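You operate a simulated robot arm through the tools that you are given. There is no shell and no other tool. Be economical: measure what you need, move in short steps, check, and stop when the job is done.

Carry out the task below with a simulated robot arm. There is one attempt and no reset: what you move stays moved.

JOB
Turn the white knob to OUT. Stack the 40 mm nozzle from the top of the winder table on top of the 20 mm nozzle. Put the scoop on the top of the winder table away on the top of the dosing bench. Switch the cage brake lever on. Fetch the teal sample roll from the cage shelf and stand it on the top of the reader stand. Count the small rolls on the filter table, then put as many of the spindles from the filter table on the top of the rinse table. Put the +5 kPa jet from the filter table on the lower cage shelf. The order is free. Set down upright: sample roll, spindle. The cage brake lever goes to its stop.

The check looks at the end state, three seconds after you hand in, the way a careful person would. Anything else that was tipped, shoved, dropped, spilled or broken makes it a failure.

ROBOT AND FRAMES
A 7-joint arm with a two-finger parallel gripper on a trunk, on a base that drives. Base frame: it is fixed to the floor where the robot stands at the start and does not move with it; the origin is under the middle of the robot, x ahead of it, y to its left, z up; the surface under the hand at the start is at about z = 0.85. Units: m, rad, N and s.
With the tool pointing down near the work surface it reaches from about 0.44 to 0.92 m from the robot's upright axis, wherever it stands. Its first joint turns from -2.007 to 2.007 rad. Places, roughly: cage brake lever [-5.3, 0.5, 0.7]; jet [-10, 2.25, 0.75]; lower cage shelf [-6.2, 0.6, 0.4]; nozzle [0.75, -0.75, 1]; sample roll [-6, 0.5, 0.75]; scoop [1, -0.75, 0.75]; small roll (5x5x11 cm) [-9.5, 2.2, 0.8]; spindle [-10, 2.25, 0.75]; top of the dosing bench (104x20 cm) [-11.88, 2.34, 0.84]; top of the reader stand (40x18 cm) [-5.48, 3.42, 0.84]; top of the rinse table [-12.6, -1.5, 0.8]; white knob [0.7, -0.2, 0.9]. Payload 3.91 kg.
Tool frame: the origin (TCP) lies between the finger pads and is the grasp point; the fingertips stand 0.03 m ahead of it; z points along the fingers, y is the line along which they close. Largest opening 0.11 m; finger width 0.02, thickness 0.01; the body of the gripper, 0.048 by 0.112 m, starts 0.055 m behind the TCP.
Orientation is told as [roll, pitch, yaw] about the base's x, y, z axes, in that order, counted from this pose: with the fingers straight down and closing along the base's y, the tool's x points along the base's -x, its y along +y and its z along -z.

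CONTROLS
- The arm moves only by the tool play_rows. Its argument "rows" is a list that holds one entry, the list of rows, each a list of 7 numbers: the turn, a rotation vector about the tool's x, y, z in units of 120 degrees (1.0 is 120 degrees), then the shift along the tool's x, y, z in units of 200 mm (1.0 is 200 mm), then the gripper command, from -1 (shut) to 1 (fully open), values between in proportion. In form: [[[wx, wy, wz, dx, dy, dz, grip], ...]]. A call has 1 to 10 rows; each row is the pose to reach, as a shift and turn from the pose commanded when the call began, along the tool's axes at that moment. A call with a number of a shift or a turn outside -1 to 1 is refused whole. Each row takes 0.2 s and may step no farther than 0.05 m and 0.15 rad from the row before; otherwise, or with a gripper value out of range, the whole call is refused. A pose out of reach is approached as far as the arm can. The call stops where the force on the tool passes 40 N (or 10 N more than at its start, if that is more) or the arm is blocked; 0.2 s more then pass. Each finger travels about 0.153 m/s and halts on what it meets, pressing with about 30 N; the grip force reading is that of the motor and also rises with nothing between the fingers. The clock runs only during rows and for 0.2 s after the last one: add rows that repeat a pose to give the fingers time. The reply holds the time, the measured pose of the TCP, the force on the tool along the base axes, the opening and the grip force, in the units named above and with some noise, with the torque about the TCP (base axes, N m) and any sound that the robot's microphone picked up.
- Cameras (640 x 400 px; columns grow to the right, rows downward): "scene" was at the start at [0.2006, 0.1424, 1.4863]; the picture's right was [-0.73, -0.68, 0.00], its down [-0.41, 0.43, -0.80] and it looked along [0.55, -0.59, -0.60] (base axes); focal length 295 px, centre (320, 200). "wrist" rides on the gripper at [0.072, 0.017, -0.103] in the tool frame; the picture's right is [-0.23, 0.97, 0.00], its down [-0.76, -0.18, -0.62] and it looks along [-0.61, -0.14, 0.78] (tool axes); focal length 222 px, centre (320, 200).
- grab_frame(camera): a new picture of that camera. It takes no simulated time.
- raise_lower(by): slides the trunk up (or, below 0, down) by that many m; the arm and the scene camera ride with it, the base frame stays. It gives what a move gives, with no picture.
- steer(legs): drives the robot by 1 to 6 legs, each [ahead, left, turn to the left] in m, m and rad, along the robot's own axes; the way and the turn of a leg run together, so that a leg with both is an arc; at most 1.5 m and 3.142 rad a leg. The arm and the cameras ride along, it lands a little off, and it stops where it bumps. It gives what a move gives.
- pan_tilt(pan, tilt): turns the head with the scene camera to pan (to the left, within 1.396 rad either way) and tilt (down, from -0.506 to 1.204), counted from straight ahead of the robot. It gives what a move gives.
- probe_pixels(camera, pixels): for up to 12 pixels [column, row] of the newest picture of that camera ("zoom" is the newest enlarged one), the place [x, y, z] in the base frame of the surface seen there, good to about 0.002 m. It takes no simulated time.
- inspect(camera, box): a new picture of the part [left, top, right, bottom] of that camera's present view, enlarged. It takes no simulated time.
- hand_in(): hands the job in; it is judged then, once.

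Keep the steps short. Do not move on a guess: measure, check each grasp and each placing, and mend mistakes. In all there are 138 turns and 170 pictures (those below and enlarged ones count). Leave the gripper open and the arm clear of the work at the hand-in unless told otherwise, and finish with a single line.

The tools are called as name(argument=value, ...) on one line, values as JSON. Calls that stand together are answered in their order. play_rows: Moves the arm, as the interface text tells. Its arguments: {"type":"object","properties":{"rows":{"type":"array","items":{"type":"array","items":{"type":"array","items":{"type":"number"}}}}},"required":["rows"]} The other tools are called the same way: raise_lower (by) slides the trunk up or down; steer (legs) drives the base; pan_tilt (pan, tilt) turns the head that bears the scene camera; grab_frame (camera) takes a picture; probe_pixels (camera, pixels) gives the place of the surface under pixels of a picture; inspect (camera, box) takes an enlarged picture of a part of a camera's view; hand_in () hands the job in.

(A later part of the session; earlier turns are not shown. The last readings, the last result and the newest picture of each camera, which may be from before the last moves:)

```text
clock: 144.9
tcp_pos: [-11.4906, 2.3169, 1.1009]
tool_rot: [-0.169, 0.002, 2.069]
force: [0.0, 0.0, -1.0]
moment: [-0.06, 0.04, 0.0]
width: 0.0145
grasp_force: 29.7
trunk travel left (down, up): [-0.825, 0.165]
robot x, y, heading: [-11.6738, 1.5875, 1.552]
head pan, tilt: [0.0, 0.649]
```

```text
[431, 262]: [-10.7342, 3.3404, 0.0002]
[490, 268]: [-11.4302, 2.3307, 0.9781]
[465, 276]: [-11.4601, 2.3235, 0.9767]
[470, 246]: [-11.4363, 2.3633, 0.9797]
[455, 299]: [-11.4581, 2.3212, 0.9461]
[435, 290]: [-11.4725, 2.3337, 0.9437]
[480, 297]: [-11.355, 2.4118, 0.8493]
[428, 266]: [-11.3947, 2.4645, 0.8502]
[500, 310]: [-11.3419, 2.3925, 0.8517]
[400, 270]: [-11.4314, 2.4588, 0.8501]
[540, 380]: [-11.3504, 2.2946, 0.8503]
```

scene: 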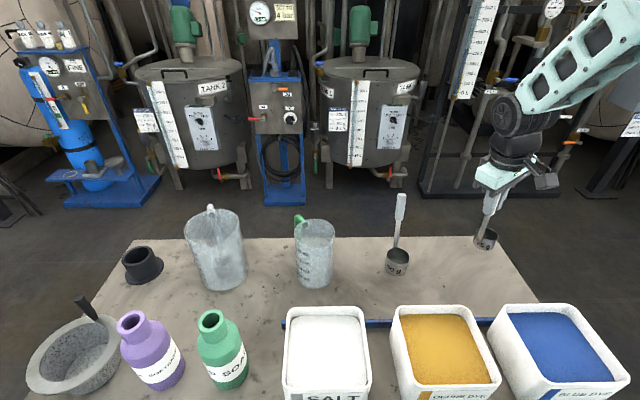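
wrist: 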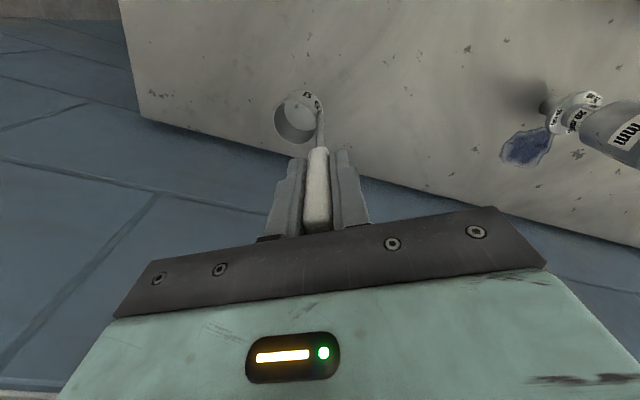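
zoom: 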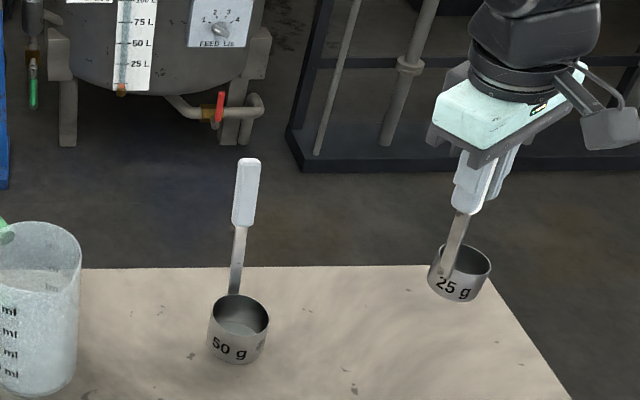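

Cup is level, centre (-11.449,2.345), bottom ≈0.940. I lower straight down 88 mm (compensating the tilt) until contact.

play_rows(rows=[[[0, 0, 0, 0, 0.02, 0.12, -1], [0, 0, 0, 0, 0.04, 0.24, -1], [0, 0, 0, 0, 0.058, 0.34, -1], [0, 0, 0, 0, 0.067, 0.4, -1], [0, 0, 0, 0, 0.071, 0.42, -1], [0, 0, 0, 0, 0.074, 0.438, -1], [0, 0, 0, 0, 0.074, 0.438, -1]]])

inspect(camera="scene", box=[400, 170, 530, 290])

```text
clock: 146.6
tcp_pos: [-11.4886, 2.318, 1.0115]
tool_rot: [-0.169, 0.001, 2.07]
force: [-0.6, -1.4, -2.2]
moment: [0.0, 0.05, 0.04]
width: 0.0149
grasp_force: 30.0
trunk travel left (down, up): [-0.825, 0.165]
robot x, y, heading: [-11.6717, 1.5903, 1.557]
head pan, tilt: [0.0, 0.649]
```

```text
3.33 times, centred on (465, 230) of scene
```

zoom: 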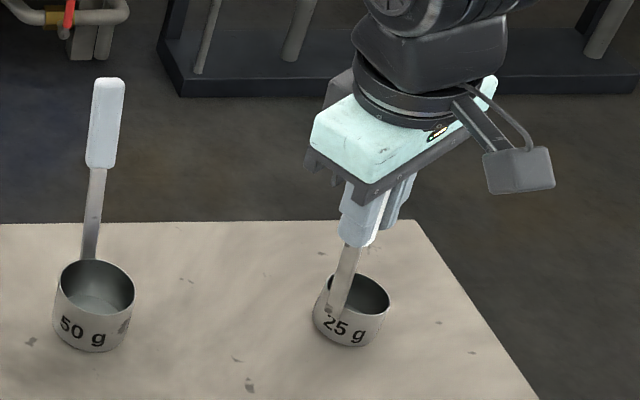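

Nearly down; lower in 2 mm steps until force shows.

play_rows(rows=[[[0, 0, 0, 0, 0.002, 0.01, -1], [0, 0, 0, 0, 0.003, 0.02, -1], [0, 0, 0, 0, 0.003, 0.02, -1]]])

inspect(camera="scene", box=[440, 210, 500, 270])

probe_pixels(camera="zoom", pixels=[[320, 250], [320, 270], [320, 290], [320, 310], [270, 230], [270, 250]])

```text
clock: 147.3
tcp_pos: [-11.4915, 2.3187, 1.0073]
tool_rot: [-0.172, -0.001, 2.073]
force: [-4.1, -2.2, 26.2]
moment: [0.63, -0.72, 0.01]
width: 0.015
grasp_force: 30.1
trunk travel left (down, up): [-0.825, 0.165]
robot x, y, heading: [-11.6711, 1.585, 1.55]
head pan, tilt: [0.0, 0.649]
```

```text
6.67 times, centred on (470, 240) of scene
```

zoom: 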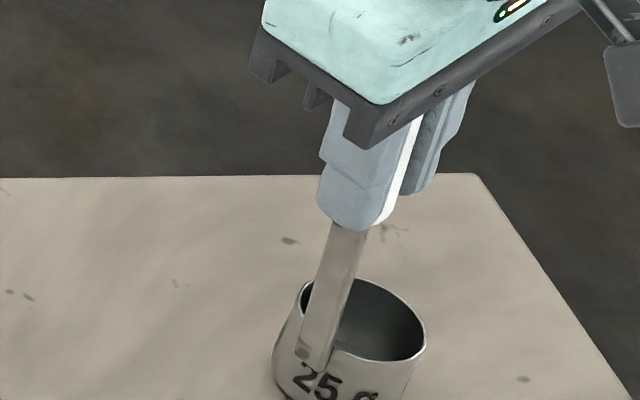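

```text
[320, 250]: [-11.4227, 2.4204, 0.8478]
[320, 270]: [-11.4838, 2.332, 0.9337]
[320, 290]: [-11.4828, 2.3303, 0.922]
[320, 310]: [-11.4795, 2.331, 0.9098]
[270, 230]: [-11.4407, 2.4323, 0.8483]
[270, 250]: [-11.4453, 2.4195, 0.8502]
```

Contact at 26 N. I back off 2 mm and open slowly.

play_rows(rows=[[[0, 0, 0, 0, -0.002, -0.012, -1], [0, 0, 0, 0, -0.002, -0.012, -0.65], [0, 0, 0, 0, -0.002, -0.012, -0.5], [0, 0, 0, 0, -0.002, -0.012, -0.3], [0, 0, 0, 0, -0.002, -0.012, -0.1], [0, 0, 0, 0, -0.002, -0.012, 0.1], [0, 0, 0, 0, -0.002, -0.012, 0.1]]])

inspect(camera="scene", box=[400, 170, 530, 290])

```text
clock: 148.9
tcp_pos: [-11.4893, 2.3189, 1.0084]
tool_rot: [-0.167, 0.002, 2.069]
force: [-0.5, 0.2, -0.3]
moment: [-0.02, 0.02, 0.01]
width: 0.0605
grasp_force: 0.1
trunk travel left (down, up): [-0.825, 0.165]
robot x, y, heading: [-11.6746, 1.5861, 1.552]
head pan, tilt: [0.0, 0.649]
```

```text
3.33 times, centred on (465, 230) of scene
```

zoom: 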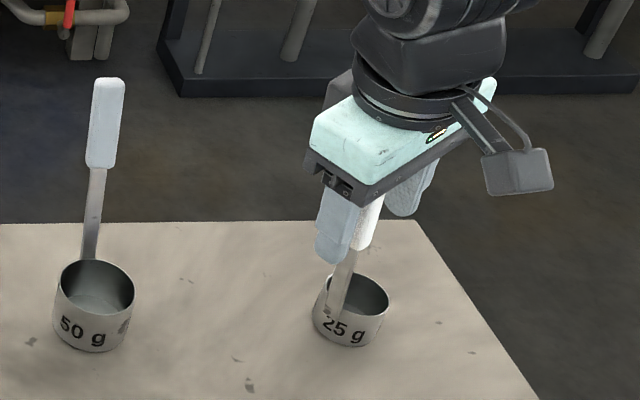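

Released and standing. I withdraw along the tool axis, then straighten the tool.

play_rows(rows=[[[0, 0, 0, 0, 0, -0.15, 0.2], [0, 0, 0, 0, 0, -0.35, 0.3], [0, 0, 0, 0, 0, -0.55, 0.3], [0, 0, 0, 0, 0, -0.75, 0.3], [-0.04, 0, 0, 0, 0, -0.95, 0.5], [-0.08, 0, 0, 0.1, 0.1, -1, 1], [-0.08, 0, 0, 0.3, 0.2, -1, 1], [-0.08, 0, 0, 0.5, 0.3, -1, 1], [-0.08, 0, 0, 0.6, 0.35, -1, 1]]])

grab_frame(camera="scene")

```text
clock: 150.9
tcp_pos: [-11.5205, 2.164, 1.1966]
tool_rot: [-0.001, 0.001, 2.071]
force: [-0.1, -0.1, -0.2]
moment: [-0.01, 0.03, 0.0]
width: 0.1098
grasp_force: 0.0
trunk travel left (down, up): [-0.825, 0.165]
robot x, y, heading: [-11.6752, 1.5901, 1.55]
head pan, tilt: [0.0, 0.649]
```

```text
100 pictures are left
```

scene: 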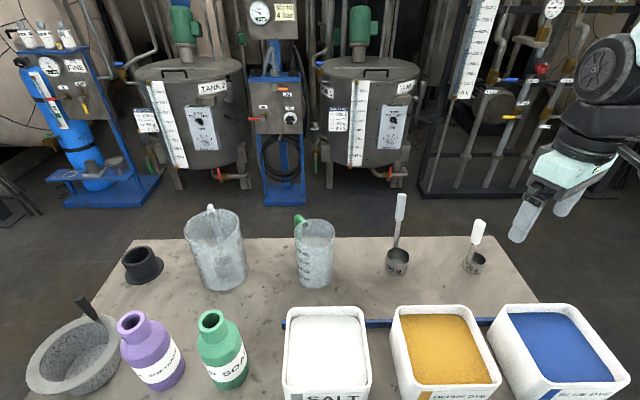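

Scoop is placed. Next I back off 0.3 m and strafe right (+x) 1.9 m to the filter table.

steer(legs=[[-0.3, 0, 0], [0, -1.0, 0.02], [0, -0.9, 0]])

grab_frame(camera="scene")

```text
clock: 162.1
tcp_pos: [-9.661, 1.8694, 1.1959]
tool_rot: [-0.001, 0.001, 2.107]
force: [-1.1, -0.5, 0.1]
moment: [-0.02, -0.02, 0.01]
width: 0.1101
grasp_force: 0.0
trunk travel left (down, up): [-0.825, 0.165]
robot x, y, heading: [-9.7917, 1.2868, 1.586]
head pan, tilt: [0.0, 0.649]
```

```text
99 pictures are left
```

scene: 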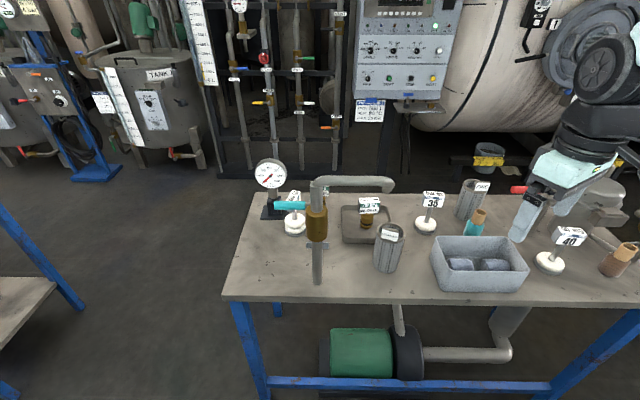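

I zoom in on the filter table's items.

inspect(camera="scene", box=[230, 150, 440, 290])

inspect(camera="scene", box=[420, 170, 640, 310])

grab_frame(camera="wrist")

```text
2.86 times, centred on (335, 220) of scene
```

zoom: 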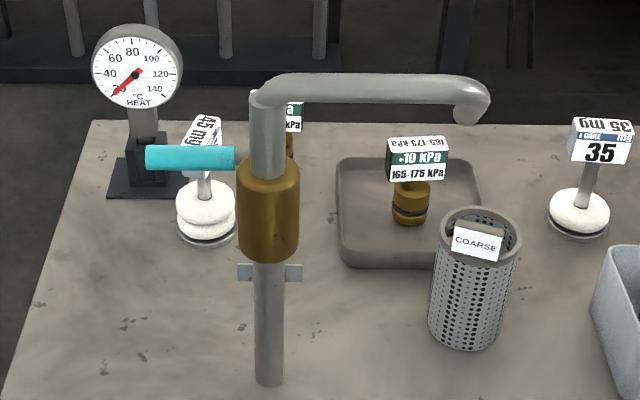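

```text
2.86 times, centred on (530, 240) of scene
```

zoom: 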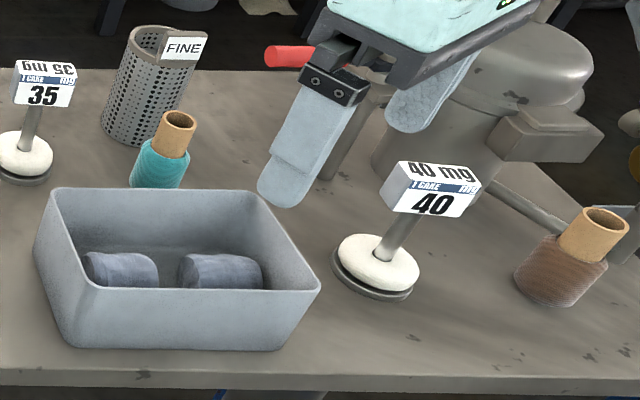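

```text
96 pictures are left
```

wrist: 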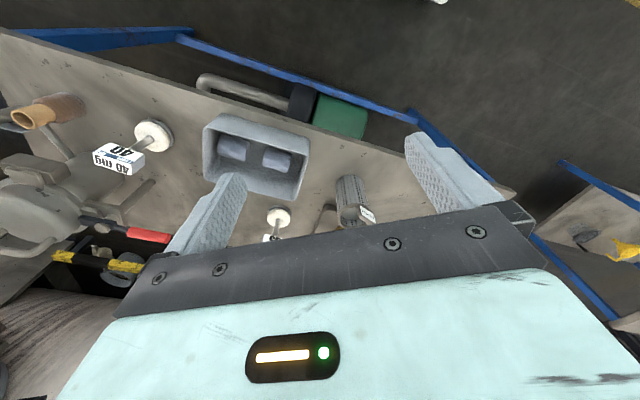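

I look at the table's right part with the head panned, after checking; also measure box contents.

pan_tilt(pan=-0.55, tilt=0.65)

grab_frame(camera="scene")

inspect(camera="wrist", box=[190, 90, 330, 215])

probe_pixels(camera="zoom", pixels=[[145, 210], [255, 300], [205, 250], [345, 270], [480, 360], [410, 310], [150, 260], [240, 230], [350, 330], [460, 290]])

```text
clock: 163.1
tcp_pos: [-9.6611, 1.8684, 1.1968]
tool_rot: [-0.002, 0.0, 2.106]
force: [0.5, -0.8, 0.1]
moment: [0.03, -0.04, 0.01]
width: 0.11
grasp_force: 0.0
trunk travel left (down, up): [-0.825, 0.165]
robot x, y, heading: [-9.7914, 1.283, 1.59]
head pan, tilt: [-0.55, 0.649]
```

```text
95 pictures are left
```

scene: 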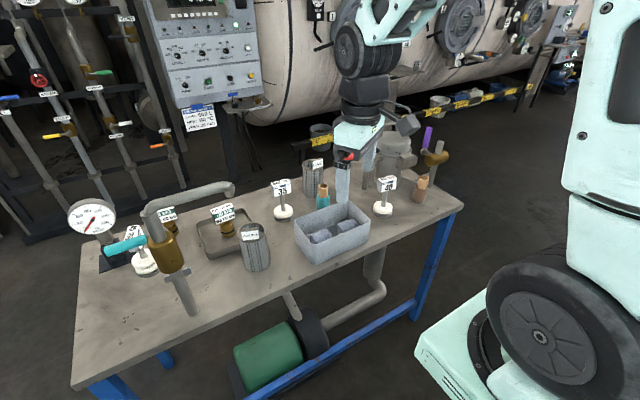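

```text
3.20 times, centred on (260, 152) of wrist
```

zoom: 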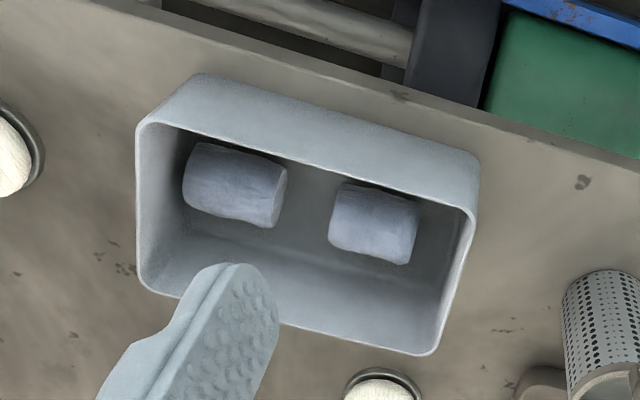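

```text
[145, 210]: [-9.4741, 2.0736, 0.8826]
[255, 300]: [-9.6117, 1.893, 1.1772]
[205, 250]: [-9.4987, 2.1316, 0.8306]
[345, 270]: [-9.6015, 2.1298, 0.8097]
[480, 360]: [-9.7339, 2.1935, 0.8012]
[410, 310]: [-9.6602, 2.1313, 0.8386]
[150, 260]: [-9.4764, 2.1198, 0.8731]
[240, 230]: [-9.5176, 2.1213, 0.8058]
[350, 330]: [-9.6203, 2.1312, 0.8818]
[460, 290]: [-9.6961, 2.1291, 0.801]
```

I measure the grey rolls (this zoom), and the teal/brown items from a scene zoom.

probe_pixels(camera="zoom", pixels=[[190, 170], [278, 205], [195, 205], [235, 148], [225, 215], [335, 215], [412, 235], [375, 190], [370, 255], [235, 185], [375, 222]])

inspect(camera="scene", box=[260, 130, 460, 270])

probe_pixels(camera="zoom", pixels=[[200, 175], [205, 200], [205, 235], [182, 220], [225, 220], [520, 150], [510, 195], [495, 225], [540, 195], [385, 235], [75, 255], [410, 185]])

```text
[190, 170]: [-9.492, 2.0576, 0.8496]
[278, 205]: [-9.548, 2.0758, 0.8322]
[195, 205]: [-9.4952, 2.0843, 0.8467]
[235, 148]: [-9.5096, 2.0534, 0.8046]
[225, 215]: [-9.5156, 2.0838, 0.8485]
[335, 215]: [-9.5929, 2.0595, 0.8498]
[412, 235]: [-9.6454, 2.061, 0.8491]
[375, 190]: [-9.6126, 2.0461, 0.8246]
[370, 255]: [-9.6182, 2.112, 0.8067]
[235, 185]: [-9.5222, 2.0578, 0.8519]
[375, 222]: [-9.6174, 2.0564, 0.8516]
```

```text
2.86 times, centred on (360, 200) of scene
```

zoom: 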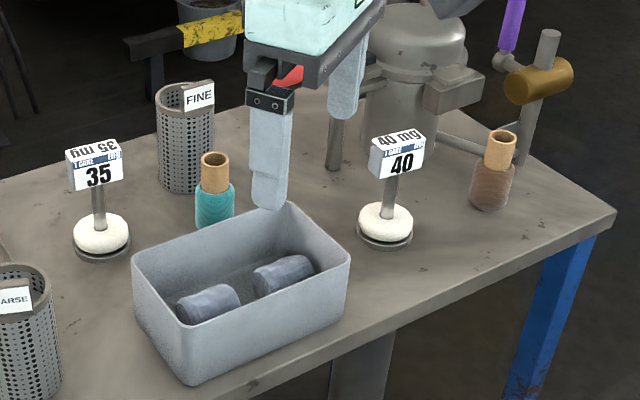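

```text
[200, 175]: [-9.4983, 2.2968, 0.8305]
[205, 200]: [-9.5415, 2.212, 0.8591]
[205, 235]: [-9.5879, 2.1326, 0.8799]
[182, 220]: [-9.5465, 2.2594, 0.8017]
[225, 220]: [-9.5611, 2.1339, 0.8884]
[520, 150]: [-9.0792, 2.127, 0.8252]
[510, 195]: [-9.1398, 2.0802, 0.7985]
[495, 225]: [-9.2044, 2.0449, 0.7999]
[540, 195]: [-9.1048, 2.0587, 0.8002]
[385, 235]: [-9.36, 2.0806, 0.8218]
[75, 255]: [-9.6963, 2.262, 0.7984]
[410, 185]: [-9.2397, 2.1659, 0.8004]
```

The grey pieces are only ~5.8 cm long; the wound teal and brown ones are ~11 cm tall at (-9.54,2.22): these are the small rolls. I raise the arm to look for hidden ones.

play_rows(rows=[[[0, 0, 0, 0.1, 0.1, -0.2, 1], [0, 0, 0, 0.2, 0.2, -0.4, 1], [0, 0, 0, 0.2, 0.4, -0.6, 1], [0, 0, 0, 0.2, 0.6, -0.8, 1], [0, 0, 0, 0.2, 0.75, -0.95, 1], [0, 0, 0, 0.2, 0.9, -1, 1]]])

grab_frame(camera="scene")

inspect(camera="scene", box=[270, 100, 490, 240])

```text
refused: row 3 steps farther than a row can; nothing moved
```

```text
92 pictures are left
```

scene: 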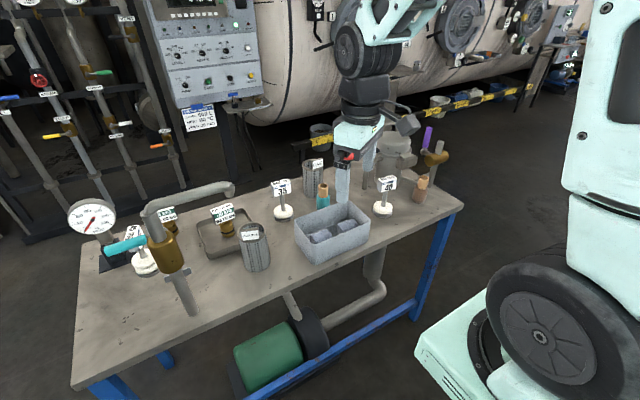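

```text
2.86 times, centred on (380, 170) of scene
```

zoom: 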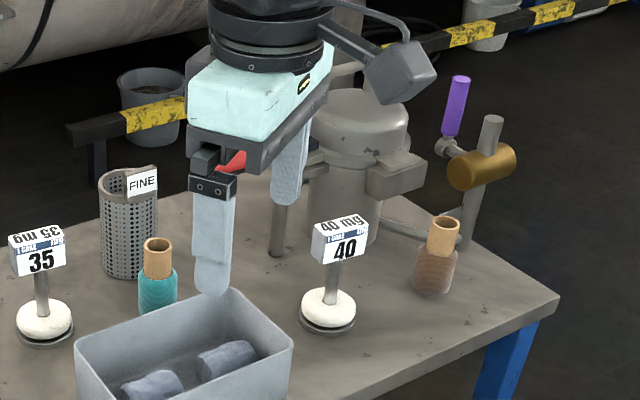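

The step was too long; I repeat with smaller steps.

play_rows(rows=[[[0, 0, 0, 0.05, 0.1, -0.18, 1], [0, 0, 0, 0.1, 0.2, -0.36, 1], [0, 0, 0, 0.15, 0.3, -0.54, 1], [0, 0, 0, 0.2, 0.4, -0.72, 1], [0, 0, 0, 0.25, 0.5, -0.9, 1], [0, 0, 0, 0.25, 0.7, -0.9, 1], [0, 0, 0, 0.25, 0.9, -0.9, 1]]])

grab_frame(camera="scene")

inspect(camera="scene", box=[270, 100, 490, 240])

grab_frame(camera="wrist")

```text
clock: 164.7
tcp_pos: [-9.7908, 1.7396, 1.372]
tool_rot: [0.001, 0.003, 2.105]
force: [0.4, 0.0, 0.5]
moment: [-0.01, 0.02, -0.01]
width: 0.1098
grasp_force: 0.1
out of reach, approached as far as the arm can: row 7
trunk travel left (down, up): [-0.825, 0.165]
robot x, y, heading: [-9.7932, 1.2877, 1.59]
head pan, tilt: [-0.55, 0.649]
```

```text
90 pictures are left
```

scene: 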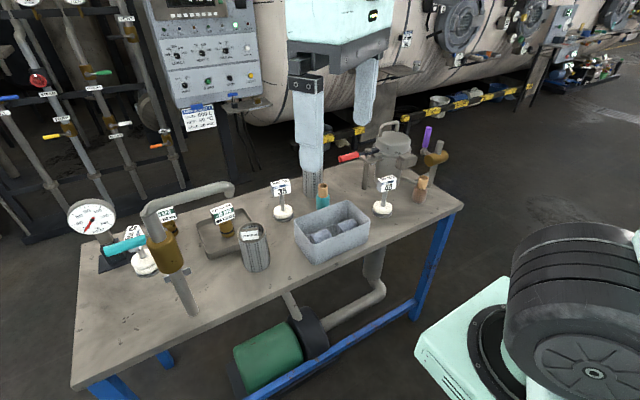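

```text
2.86 times, centred on (380, 170) of scene
```

zoom: 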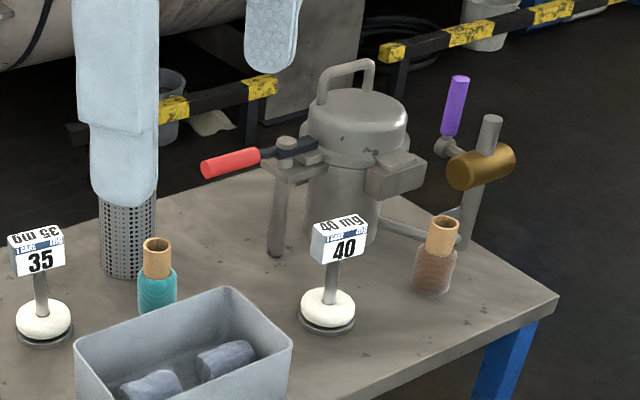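

```text
88 pictures are left
```

wrist: 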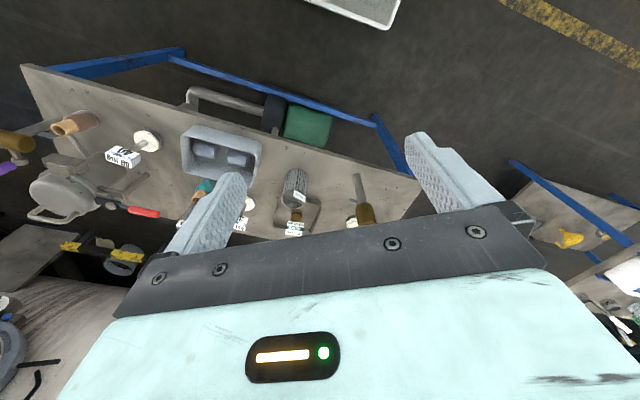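

From above, I zoom the wrist view to check all corners, and the left part in the scene view for the jets.

inspect(camera="wrist", box=[0, 60, 400, 250])

inspect(camera="scene", box=[70, 170, 270, 300])

```text
1.60 times, centred on (200, 155) of wrist
```

zoom: 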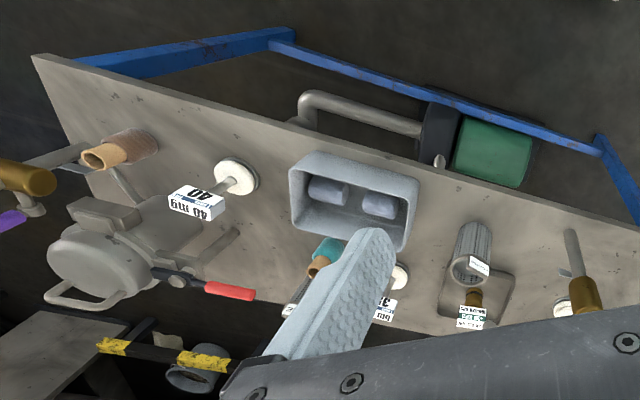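

```text
3.08 times, centred on (170, 235) of scene
```

zoom: 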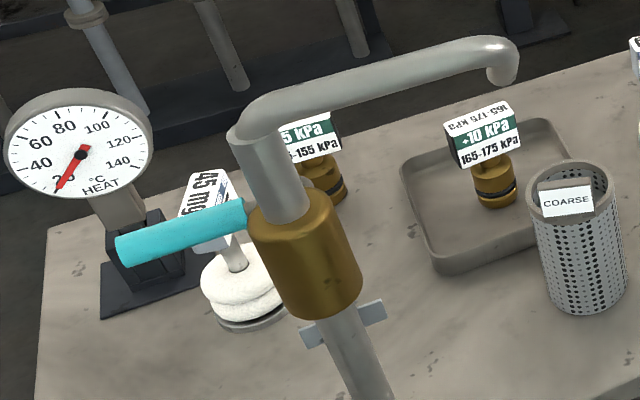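

Two small rolls → two spindles (35 and 40 are easy to reach). I check the hidden jet later from another angle. I move to face the "40" spindle: right 0.35, ahead 0.15.

steer(legs=[[0, -0.35, 0], [0.15, 0, 0]])

pan_tilt(pan=0.0, tilt=0.8)

grab_frame(camera="scene")

```text
clock: 167.9
tcp_pos: [-9.4475, 1.8938, 1.3715]
tool_rot: [0.001, 0.003, 2.113]
force: [-0.1, -0.4, 0.0]
moment: [0.01, 0.01, -0.03]
width: 0.1099
grasp_force: 0.0
trunk travel left (down, up): [-0.825, 0.165]
robot x, y, heading: [-9.4488, 1.4408, 1.595]
head pan, tilt: [-0.55, 0.649]
```

```text
clock: 168.9
tcp_pos: [-9.4458, 1.8949, 1.3713]
tool_rot: [0.0, 0.003, 2.112]
force: [0.0, -0.4, -0.8]
moment: [0.02, 0.01, 0.01]
width: 0.11
grasp_force: 0.1
trunk travel left (down, up): [-0.825, 0.165]
robot x, y, heading: [-9.4435, 1.4423, 1.595]
head pan, tilt: [0.0, 0.799]
```

```text
85 pictures are left
```

scene: 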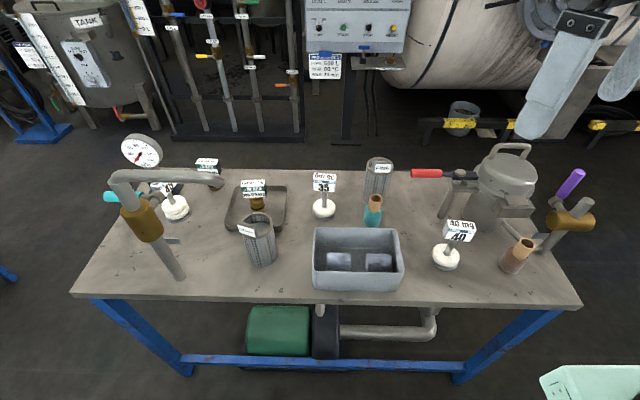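

Good overview. I zoom on the jets and on the "40" spindle.

inspect(camera="scene", box=[180, 145, 290, 225])

inspect(camera="scene", box=[420, 205, 500, 280])

probe_pixels(camera="zoom", pixels=[[290, 120], [190, 90], [250, 85], [345, 120], [320, 185], [200, 160], [310, 150], [245, 170], [155, 260], [255, 265], [205, 300], [205, 250]])

```text
5.00 times, centred on (235, 185) of scene
```

zoom: 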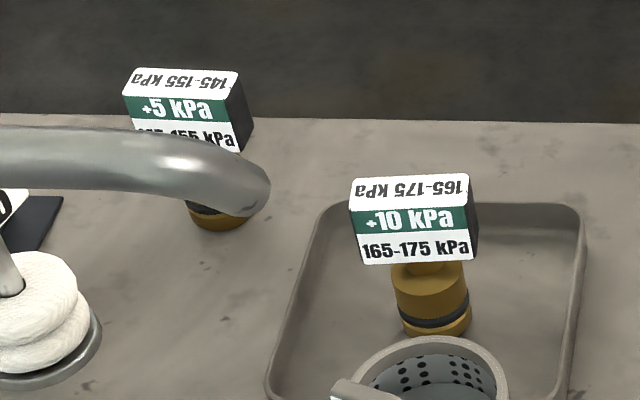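

```text
5.33 times, centred on (460, 242) of scene
```

zoom: 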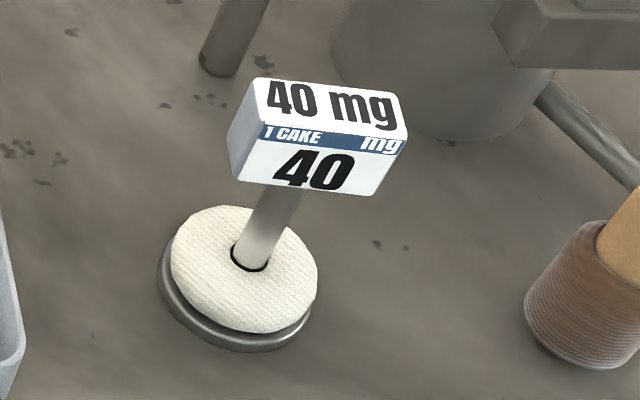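

```text
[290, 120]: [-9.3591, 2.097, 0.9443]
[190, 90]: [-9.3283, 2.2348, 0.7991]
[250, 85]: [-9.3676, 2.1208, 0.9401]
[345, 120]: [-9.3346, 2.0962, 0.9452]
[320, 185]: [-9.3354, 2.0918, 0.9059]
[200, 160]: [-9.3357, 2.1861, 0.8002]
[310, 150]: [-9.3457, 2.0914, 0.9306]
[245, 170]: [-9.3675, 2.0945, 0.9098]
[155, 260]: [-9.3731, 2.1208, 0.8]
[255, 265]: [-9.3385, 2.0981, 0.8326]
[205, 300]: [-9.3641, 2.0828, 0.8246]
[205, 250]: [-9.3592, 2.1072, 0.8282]
```

The jet behind the pipe is "+5 kPa". The "40" spindle's tag is centred near (-9.342,2.108), z 0.90–0.945, width ~60 mm in x. I move above it with the fingers closing along x.

play_rows(rows=[[[0, 0, 0.05, -0.09, -0.14, 0.14, 1], [0, 0, 0.1, -0.18, -0.28, 0.28, 1], [0, 0, 0.15, -0.27, -0.42, 0.42, 1], [0, 0, 0.2, -0.37, -0.57, 0.57, 1], [0, 0, 0.258, -0.46, -0.71, 0.71, 1], [0, 0, 0.258, -0.55, -0.85, 0.85, 1], [0, 0, 0.258, -0.645, -0.994, 1, 1], [0, 0, 0.258, -0.645, -0.994, 1, 1]]])

grab_frame(camera="wrist")

```text
clock: 170.7
tcp_pos: [-9.3416, 2.1091, 1.1732]
tool_rot: [-0.001, 0.002, 1.573]
force: [0.4, -1.5, 1.2]
moment: [-0.03, 0.0, -0.01]
width: 0.1101
grasp_force: 0.0
trunk travel left (down, up): [-0.825, 0.165]
robot x, y, heading: [-9.4456, 1.4445, 1.599]
head pan, tilt: [0.0, 0.799]
```

```text
82 pictures are left
```

wrist: 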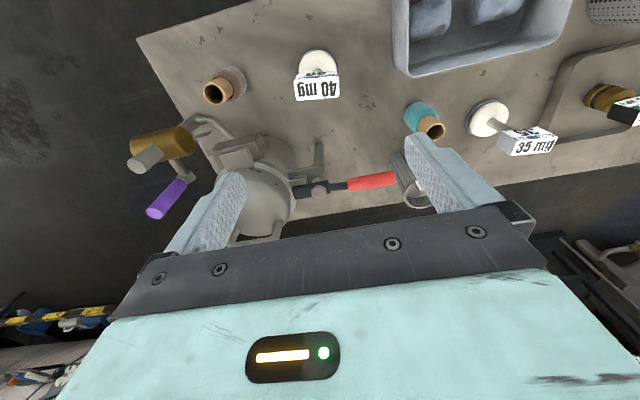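

probe_pixels(camera="wrist", pixels=[[296, 82], [338, 80], [318, 84], [297, 99], [338, 97], [318, 56], [222, 92]])

```text
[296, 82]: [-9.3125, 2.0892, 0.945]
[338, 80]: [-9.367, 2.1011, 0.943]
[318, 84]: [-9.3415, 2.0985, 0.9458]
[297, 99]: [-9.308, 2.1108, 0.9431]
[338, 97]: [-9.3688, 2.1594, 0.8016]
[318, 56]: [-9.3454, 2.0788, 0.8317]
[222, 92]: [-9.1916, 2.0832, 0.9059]
```

Centre confirmed. Descend in two calls and close on the tag.

play_rows(rows=[[[0, 0, 0, 0.015, 0, 0.2, 1], [0, 0, 0, 0.015, 0, 0.4, 1], [0, 0, 0, 0.015, 0, 0.6, 1], [0, 0, 0, 0.015, 0, 0.8, 1], [0, 0, 0, 0.015, 0, 0.9, 1]]])

play_rows(rows=[[[0, 0, 0, 0, 0, 0.15, 1], [0, 0, 0, 0, 0, 0.3, 1], [0, 0, 0, 0, 0, 0.345, 1], [0, 0, 0, 0, 0, 0.345, 0.6], [0, 0, 0, 0, 0, 0.345, 0.2], [0, 0, 0, 0, 0, 0.345, -0.5], [0, 0, 0, 0, 0, 0.345, -1], [0, 0, 0, 0, 0, 0.3, -1], [0, 0, 0, 0, 0, 0.25, -1], [0, 0, 0, 0, 0, 0.25, -1]]])

inspect(camera="scene", box=[400, 160, 520, 280])

```text
clock: 171.9
tcp_pos: [-9.3418, 2.1049, 0.9909]
tool_rot: [-0.002, 0.002, 1.572]
force: [0.2, 0.0, -0.2]
moment: [0.0, -0.01, 0.01]
width: 0.1103
grasp_force: 0.1
trunk travel left (down, up): [-0.825, 0.165]
robot x, y, heading: [-9.4435, 1.4452, 1.594]
head pan, tilt: [0.0, 0.799]
```

```text
clock: 174.1
tcp_pos: [-9.3434, 2.1056, 0.9407]
tool_rot: [-0.002, 0.004, 1.574]
force: [-0.3, 0.0, -2.5]
moment: [0.01, 0.01, 0.02]
width: 0.0637
grasp_force: 29.3
trunk travel left (down, up): [-0.825, 0.165]
robot x, y, heading: [-9.4424, 1.4446, 1.598]
head pan, tilt: [0.0, 0.799]
```

```text
3.33 times, centred on (460, 220) of scene
```

zoom: 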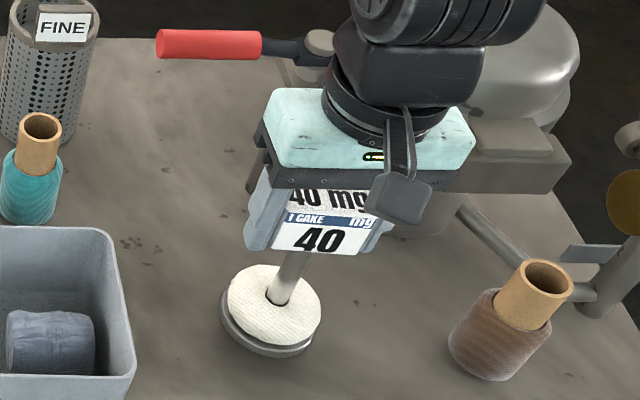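

Spindle is held (2.5 N). I lift it to 1.14 and retract, then back off and turn toward -x to look for the rinse table.

play_rows(rows=[[[0, 0, 0, 0, 0, -0.15, -1], [0, 0, 0, 0, 0, -0.3, -1], [0, 0, 0, 0, 0, -0.45, -1], [0, 0, 0, 0, 0, -0.6, -1], [0, 0, 0, 0, 0, -0.75, -1], [0, 0, 0, 0.1, 0, -0.9, -1], [0, 0, 0, 0.3, 0, -1, -1], [0, 0, 0, 0.5, 0, -1, -1], [0, 0, 0, 0.6, 0, -1, -1]]])

steer(legs=[[-0.4, 0, 0], [0, 0, 1.9]])

pan_tilt(pan=0.25, tilt=0.35)

grab_frame(camera="scene")

```text
clock: 176.1
tcp_pos: [-9.3427, 1.9844, 1.1419]
tool_rot: [-0.001, 0.004, 1.572]
force: [-0.2, 0.8, -2.7]
moment: [-0.01, 0.0, -0.01]
width: 0.0634
grasp_force: 30.2
trunk travel left (down, up): [-0.825, 0.165]
robot x, y, heading: [-9.4436, 1.4447, 1.594]
head pan, tilt: [0.0, 0.799]
```

```text
clock: 178.4
tcp_pos: [-9.3116, 1.6515, 1.1407]
tool_rot: [0.0, 0.005, 1.536]
force: [-0.2, 0.2, -1.9]
moment: [0.0, 0.0, 0.0]
width: 0.0635
grasp_force: 30.3
trunk travel left (down, up): [-0.825, 0.165]
robot x, y, heading: [-9.4347, 1.1149, 1.556]
head pan, tilt: [0.0, 0.799]
stopped in leg 1: the robot was blocked; the commanded pose is now the measured one
```

```text
clock: 179.3
tcp_pos: [-9.3106, 1.6509, 1.1421]
tool_rot: [0.0, 0.003, 1.537]
force: [-0.1, -0.5, -2.2]
moment: [0.02, -0.02, 0.05]
width: 0.0633
grasp_force: 29.9
trunk travel left (down, up): [-0.825, 0.165]
robot x, y, heading: [-9.4356, 1.1136, 1.56]
head pan, tilt: [0.25, 0.351]
```

```text
80 pictures are left
```

scene: 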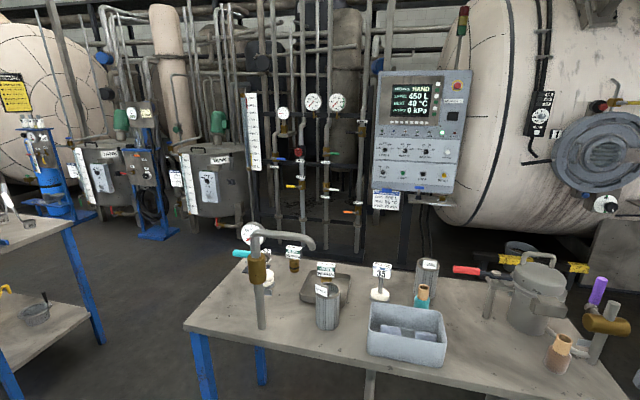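

Blocked again behind at y≈0.8; I move ahead a bit and turn left to look there.

steer(legs=[[0.1, 0, 0], [0, 0, 1.58]])

pan_tilt(pan=0.9, tilt=0.5)

grab_frame(camera="scene")

```text
clock: 184.3
tcp_pos: [-9.9726, 1.3283, 1.1407]
tool_rot: [-0.002, 0.003, 3.124]
force: [0.3, 0.2, -2.4]
moment: [0.0, 0.01, -0.01]
width: 0.063
grasp_force: 29.9
trunk travel left (down, up): [-0.825, 0.165]
robot x, y, heading: [-9.433, 1.2179, -3.14]
head pan, tilt: [0.25, 0.351]
```

```text
clock: 185.3
tcp_pos: [-9.9721, 1.3282, 1.142]
tool_rot: [-0.002, 0.004, 3.125]
force: [0.4, 0.3, -2.0]
moment: [-0.01, 0.0, 0.01]
width: 0.0637
grasp_force: 30.0
trunk travel left (down, up): [-0.825, 0.165]
robot x, y, heading: [-9.4321, 1.2161, -3.13]
head pan, tilt: [0.901, 0.499]
```

```text
79 pictures are left
```

scene: 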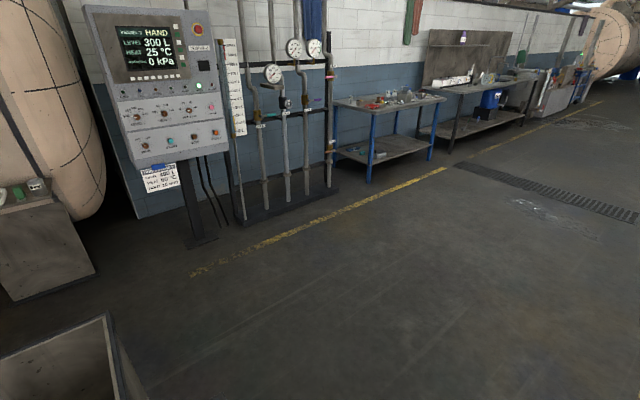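

A grey cart is at the lower left (what I touched). Tables stand along the wall; I probe them to identify the rinse table.

probe_pixels(camera="scene", pixels=[[385, 103], [372, 182], [430, 160], [450, 92], [530, 78], [448, 155], [525, 122], [470, 88], [105, 320], [60, 350], [500, 80], [560, 75]])

inspect(camera="scene", box=[320, 20, 600, 195])

```text
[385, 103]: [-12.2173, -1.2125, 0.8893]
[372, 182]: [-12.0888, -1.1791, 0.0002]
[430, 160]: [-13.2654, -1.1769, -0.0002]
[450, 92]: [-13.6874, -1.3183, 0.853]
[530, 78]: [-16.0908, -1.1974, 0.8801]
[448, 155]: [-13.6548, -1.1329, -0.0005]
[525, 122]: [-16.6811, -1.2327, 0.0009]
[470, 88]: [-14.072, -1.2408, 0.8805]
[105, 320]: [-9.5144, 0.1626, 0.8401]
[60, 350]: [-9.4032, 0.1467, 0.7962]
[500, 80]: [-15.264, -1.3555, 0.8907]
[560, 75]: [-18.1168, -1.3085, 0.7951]
```

```text
2.29 times, centred on (460, 108) of scene
```

zoom: 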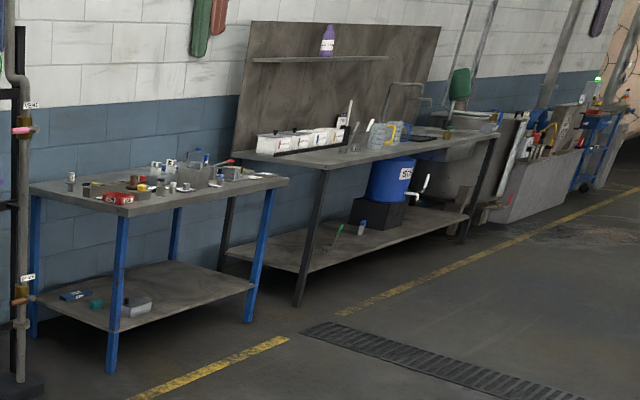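

The rinse table is the blue-legged one at x -13.3…-12.1, front edge y≈-1.18. I drive there: 3.2 m along -x, turn left, 1.3 m toward -y.

steer(legs=[[1.5, 0, 0], [1.6, 0, 0], [0, 0, 1.57], [1.3, 0, 0]])

```text
refused: 1.6 is not a number from -1.5 to 1.5
```

steer(legs=[[1.5, 0, 0], [1.5, 0, 0], [0, 0, 1.57], [1.3, 0, 0]])

pan_tilt(pan=0.0, tilt=0.6)

grab_frame(camera="scene")

```text
clock: 209.6
tcp_pos: [-12.4978, -0.5981, 1.1417]
tool_rot: [-0.002, 0.003, -1.582]
force: [0.2, -0.1, -3.0]
moment: [-0.01, 0.0, -0.04]
width: 0.0625
grasp_force: 30.0
trunk travel left (down, up): [-0.825, 0.165]
robot x, y, heading: [-12.3889, -0.0604, -1.559]
head pan, tilt: [0.901, 0.499]
```

```text
clock: 210.8
tcp_pos: [-12.4994, -0.5976, 1.1414]
tool_rot: [-0.002, 0.004, -1.584]
force: [0.2, -0.7, -2.4]
moment: [-0.01, -0.03, -0.01]
width: 0.0626
grasp_force: 30.0
trunk travel left (down, up): [-0.825, 0.165]
robot x, y, heading: [-12.3871, -0.0538, -1.56]
head pan, tilt: [0.0, 0.6]
```

```text
77 pictures are left
```

scene: 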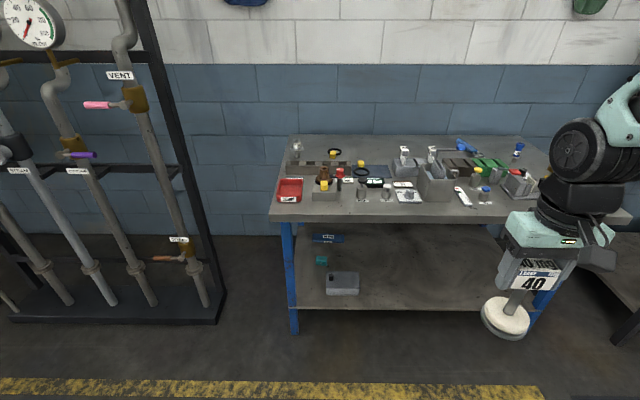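

The table is cluttered; I approach 0.5 m, shifting 0.25 m to its middle, and look for a free spot.

steer(legs=[[0.5, -0.25, 0]])

grab_frame(camera="scene")

```text
clock: 214.0
tcp_pos: [-12.756, -1.0976, 1.1415]
tool_rot: [0.0, 0.004, -1.594]
force: [0.2, -0.7, -3.0]
moment: [0.0, 0.01, 0.03]
width: 0.0627
grasp_force: 30.1
trunk travel left (down, up): [-0.825, 0.165]
robot x, y, heading: [-12.64, -0.5557, -1.57]
head pan, tilt: [0.0, 0.6]
```

```text
76 pictures are left
```

scene: 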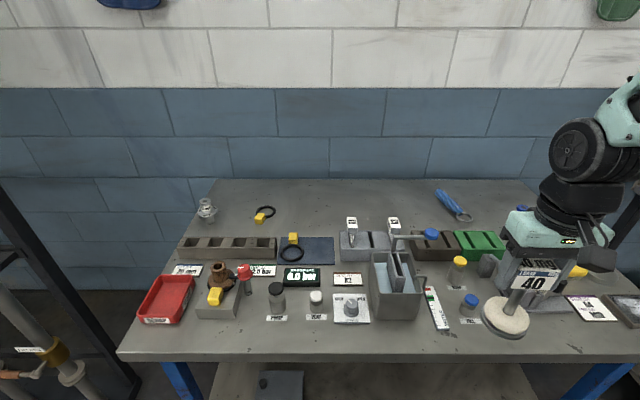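

Free strip at the back, around (310,205) and (395,200). I probe candidate spots.

probe_pixels(camera="scene", pixels=[[310, 205], [320, 215], [395, 198], [300, 185], [265, 215], [352, 225], [285, 205], [345, 205], [308, 238], [320, 182], [455, 205], [585, 340]])

```text
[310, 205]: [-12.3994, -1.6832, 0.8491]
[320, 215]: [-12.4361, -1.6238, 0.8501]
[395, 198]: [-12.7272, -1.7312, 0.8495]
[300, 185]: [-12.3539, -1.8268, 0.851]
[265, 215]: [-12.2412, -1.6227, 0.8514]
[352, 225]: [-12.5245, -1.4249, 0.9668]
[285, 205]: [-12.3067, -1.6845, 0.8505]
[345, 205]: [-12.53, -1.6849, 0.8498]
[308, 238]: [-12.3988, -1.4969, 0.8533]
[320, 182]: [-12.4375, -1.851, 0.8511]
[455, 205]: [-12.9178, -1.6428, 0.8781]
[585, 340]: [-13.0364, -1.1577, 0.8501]
```

Spots: first spindle at (-12.40,-1.66), second later at (-12.55,-1.66). I move closer: 0.24 m ahead, 0.2 m left.

steer(legs=[[0, 0.2, 0], [0.24, 0, 0]])

grab_frame(camera="scene")

```text
clock: 216.9
tcp_pos: [-12.5548, -1.3312, 1.1415]
tool_rot: [-0.002, 0.004, -1.593]
force: [-0.7, -0.5, -1.5]
moment: [-0.03, -0.01, -0.01]
width: 0.0623
grasp_force: 29.9
trunk travel left (down, up): [-0.825, 0.165]
robot x, y, heading: [-12.4433, -0.7898, -1.568]
head pan, tilt: [0.0, 0.6]
```

```text
75 pictures are left
```

scene: 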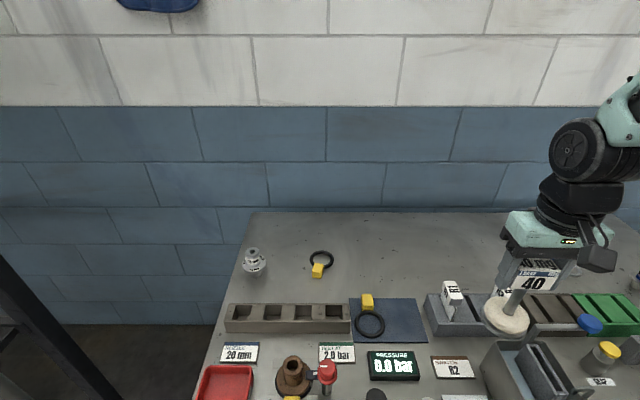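

Move over the spot in two steps at constant height, then down to 2 cm above.

play_rows(rows=[[[0, 0, 0, -0.15, 0.14, 0, -1], [0, 0, 0, -0.3, 0.28, 0, -1], [0, 0, 0, -0.45, 0.42, 0, -1], [0, 0, 0, -0.6, 0.55, 0, -1], [0, 0, 0, -0.75, 0.68, 0, -1], [0, 0, 0, -0.9, 0.81, 0, -1], [0, 0, 0, -0.9, 0.81, 0, -1]]])

play_rows(rows=[[[0, 0, 0, -0.2, 0, 0, -1], [0, 0, 0, -0.4, 0, 0.05, -1], [0, 0, 0, -0.6, 0, 0.15, -1], [0, 0, 0, -0.728, 0, 0.3, -1], [0, 0, 0, -0.728, 0, 0.5, -1], [0, 0, 0, -0.728, 0, 0.7, -1], [0, 0, 0, -0.728, 0, 0.7, -1]]])

grab_frame(camera="scene")

```text
clock: 218.5
tcp_pos: [-12.3966, -1.5158, 1.1394]
tool_rot: [-0.004, 0.004, -1.595]
force: [-0.5, 0.9, -3.0]
moment: [0.03, 0.02, 0.03]
width: 0.0624
grasp_force: 30.1
trunk travel left (down, up): [-0.825, 0.165]
robot x, y, heading: [-12.4396, -0.7928, -1.573]
head pan, tilt: [0.0, 0.6]
```

```text
clock: 220.1
tcp_pos: [-12.4019, -1.6604, 1.0007]
tool_rot: [0.0, 0.004, -1.593]
force: [-0.6, -0.2, -2.9]
moment: [-0.02, -0.01, 0.02]
width: 0.0624
grasp_force: 29.8
trunk travel left (down, up): [-0.825, 0.165]
robot x, y, heading: [-12.437, -0.7903, -1.573]
head pan, tilt: [0.0, 0.6]
```

```text
74 pictures are left
```

scene: 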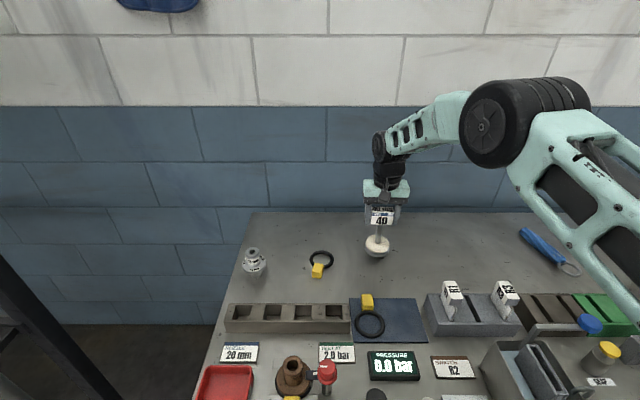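

Clear area. I lower slowly to contact and zoom.

play_rows(rows=[[[0, 0, 0, 0, 0, 0.06, -1], [0, 0, 0, 0, 0, 0.11, -1], [0, 0, 0, 0, 0, 0.13, -1], [0, 0, 0, 0, 0, 0.14, -1], [0, 0, 0, 0, 0, 0.14, -1]]])

inspect(camera="scene", box=[340, 170, 430, 270])

```text
clock: 221.3
tcp_pos: [-12.4003, -1.6597, 0.9717]
tool_rot: [-0.001, 0.004, -1.594]
force: [0.1, -0.3, -1.6]
moment: [0.02, -0.06, -0.03]
width: 0.0623
grasp_force: 29.7
trunk travel left (down, up): [-0.825, 0.165]
robot x, y, heading: [-12.4383, -0.7889, -1.573]
head pan, tilt: [0.0, 0.6]
```

```text
4.00 times, centred on (385, 220) of scene
```

zoom: 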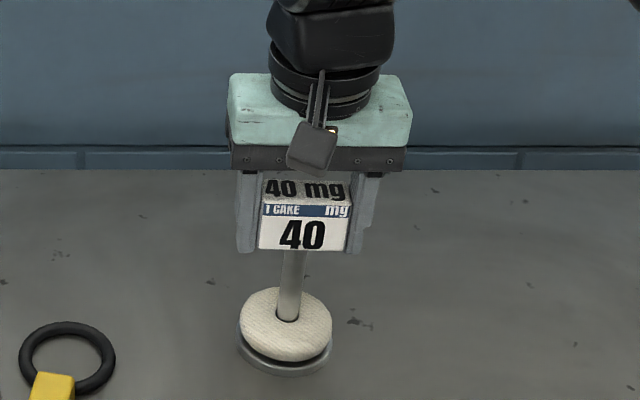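

Just touching; one millimetre more, then open slowly.

play_rows(rows=[[[0, 0, 0, 0, 0, 0.008, -1], [0, 0, 0, 0, 0, 0.008, 0.15], [0, 0, 0, 0, 0, 0.008, 0.25], [0, 0, 0, 0, 0, 0.008, 0.4], [0, 0, 0, 0, 0, 0.008, 0.6], [0, 0, 0, 0, 0, 0.008, 0.8], [0, 0, 0, 0, 0, -0.1, 0.8], [0, 0, 0, 0, 0, -0.3, 0.8], [0, 0, 0, 0, 0, -0.5, 0.8], [0, 0, 0, 0, 0, -0.7, 0.8]]])

inspect(camera="scene", box=[340, 150, 430, 270])

```text
clock: 223.5
tcp_pos: [-12.3991, -1.6607, 1.1111]
tool_rot: [-0.002, 0.003, -1.592]
force: [0.3, 0.3, -0.2]
moment: [0.0, 0.01, 0.01]
width: 0.0991
grasp_force: 0.1
trunk travel left (down, up): [-0.825, 0.165]
robot x, y, heading: [-12.441, -0.7939, -1.569]
head pan, tilt: [0.0, 0.6]
```

```text
3.33 times, centred on (385, 210) of scene
```

zoom: 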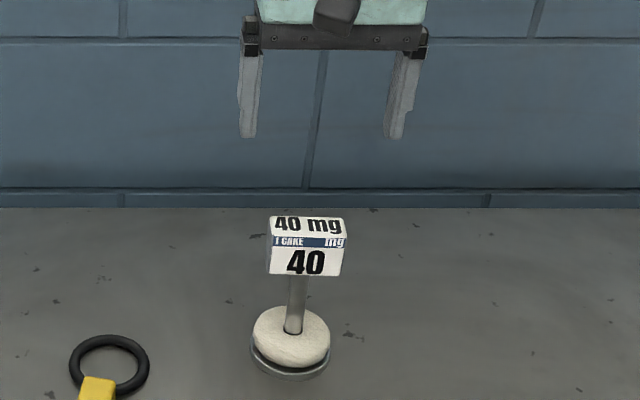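

Upright and free. I retract the arm, then drive back to the filter table.

play_rows(rows=[[[0, 0, 0, 0, 0, -0.2, 0.9], [0, 0, 0, 0.1, 0, -0.4, 1], [0, 0, 0, 0.3, 0, -0.4, 1], [0, 0, 0, 0.5, 0, -0.4, 1], [0, 0, 0, 0.7, 0, -0.4, 1], [0, 0, 0, 0.9, 0, -0.4, 1], [0, 0, 0, 1.0, 0, -0.4, 1]]])

steer(legs=[[-1.5, 0, 0], [-0.5, 0, 0], [0, 0, 1.57], [1.4, 0, 0], [1.4, 0, 0], [0, 0, 1.57]])

pan_tilt(pan=0.0, tilt=0.75)

grab_frame(camera="scene")

```text
clock: 225.1
tcp_pos: [-12.3975, -1.4601, 1.1934]
tool_rot: [-0.001, 0.004, -1.593]
force: [-0.4, -0.9, 0.3]
moment: [0.03, 0.01, 0.03]
width: 0.11
grasp_force: 0.0
trunk travel left (down, up): [-0.825, 0.165]
robot x, y, heading: [-12.4412, -0.7913, -1.572]
head pan, tilt: [0.0, 0.6]
```

```text
clock: 256.1
tcp_pos: [-9.6873, 1.9523, 1.1926]
tool_rot: [-0.002, 0.002, 1.59]
force: [0.7, 0.2, 0.0]
moment: [-0.02, 0.0, 0.02]
width: 0.1102
grasp_force: 0.1
trunk travel left (down, up): [-0.825, 0.165]
robot x, y, heading: [-9.6167, 1.2853, 1.612]
head pan, tilt: [0.0, 0.6]
```

```text
clock: 256.8
tcp_pos: [-9.686, 1.9529, 1.1915]
tool_rot: [-0.002, 0.004, 1.59]
force: [-0.3, -0.1, 0.1]
moment: [0.01, -0.01, 0.03]
width: 0.1099
grasp_force: 0.0
trunk travel left (down, up): [-0.825, 0.165]
robot x, y, heading: [-9.6157, 1.2874, 1.617]
head pan, tilt: [0.0, 0.75]
```

```text
71 pictures are left
```

scene: 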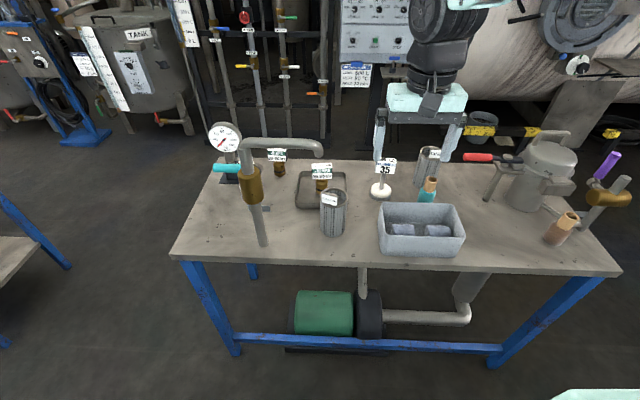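

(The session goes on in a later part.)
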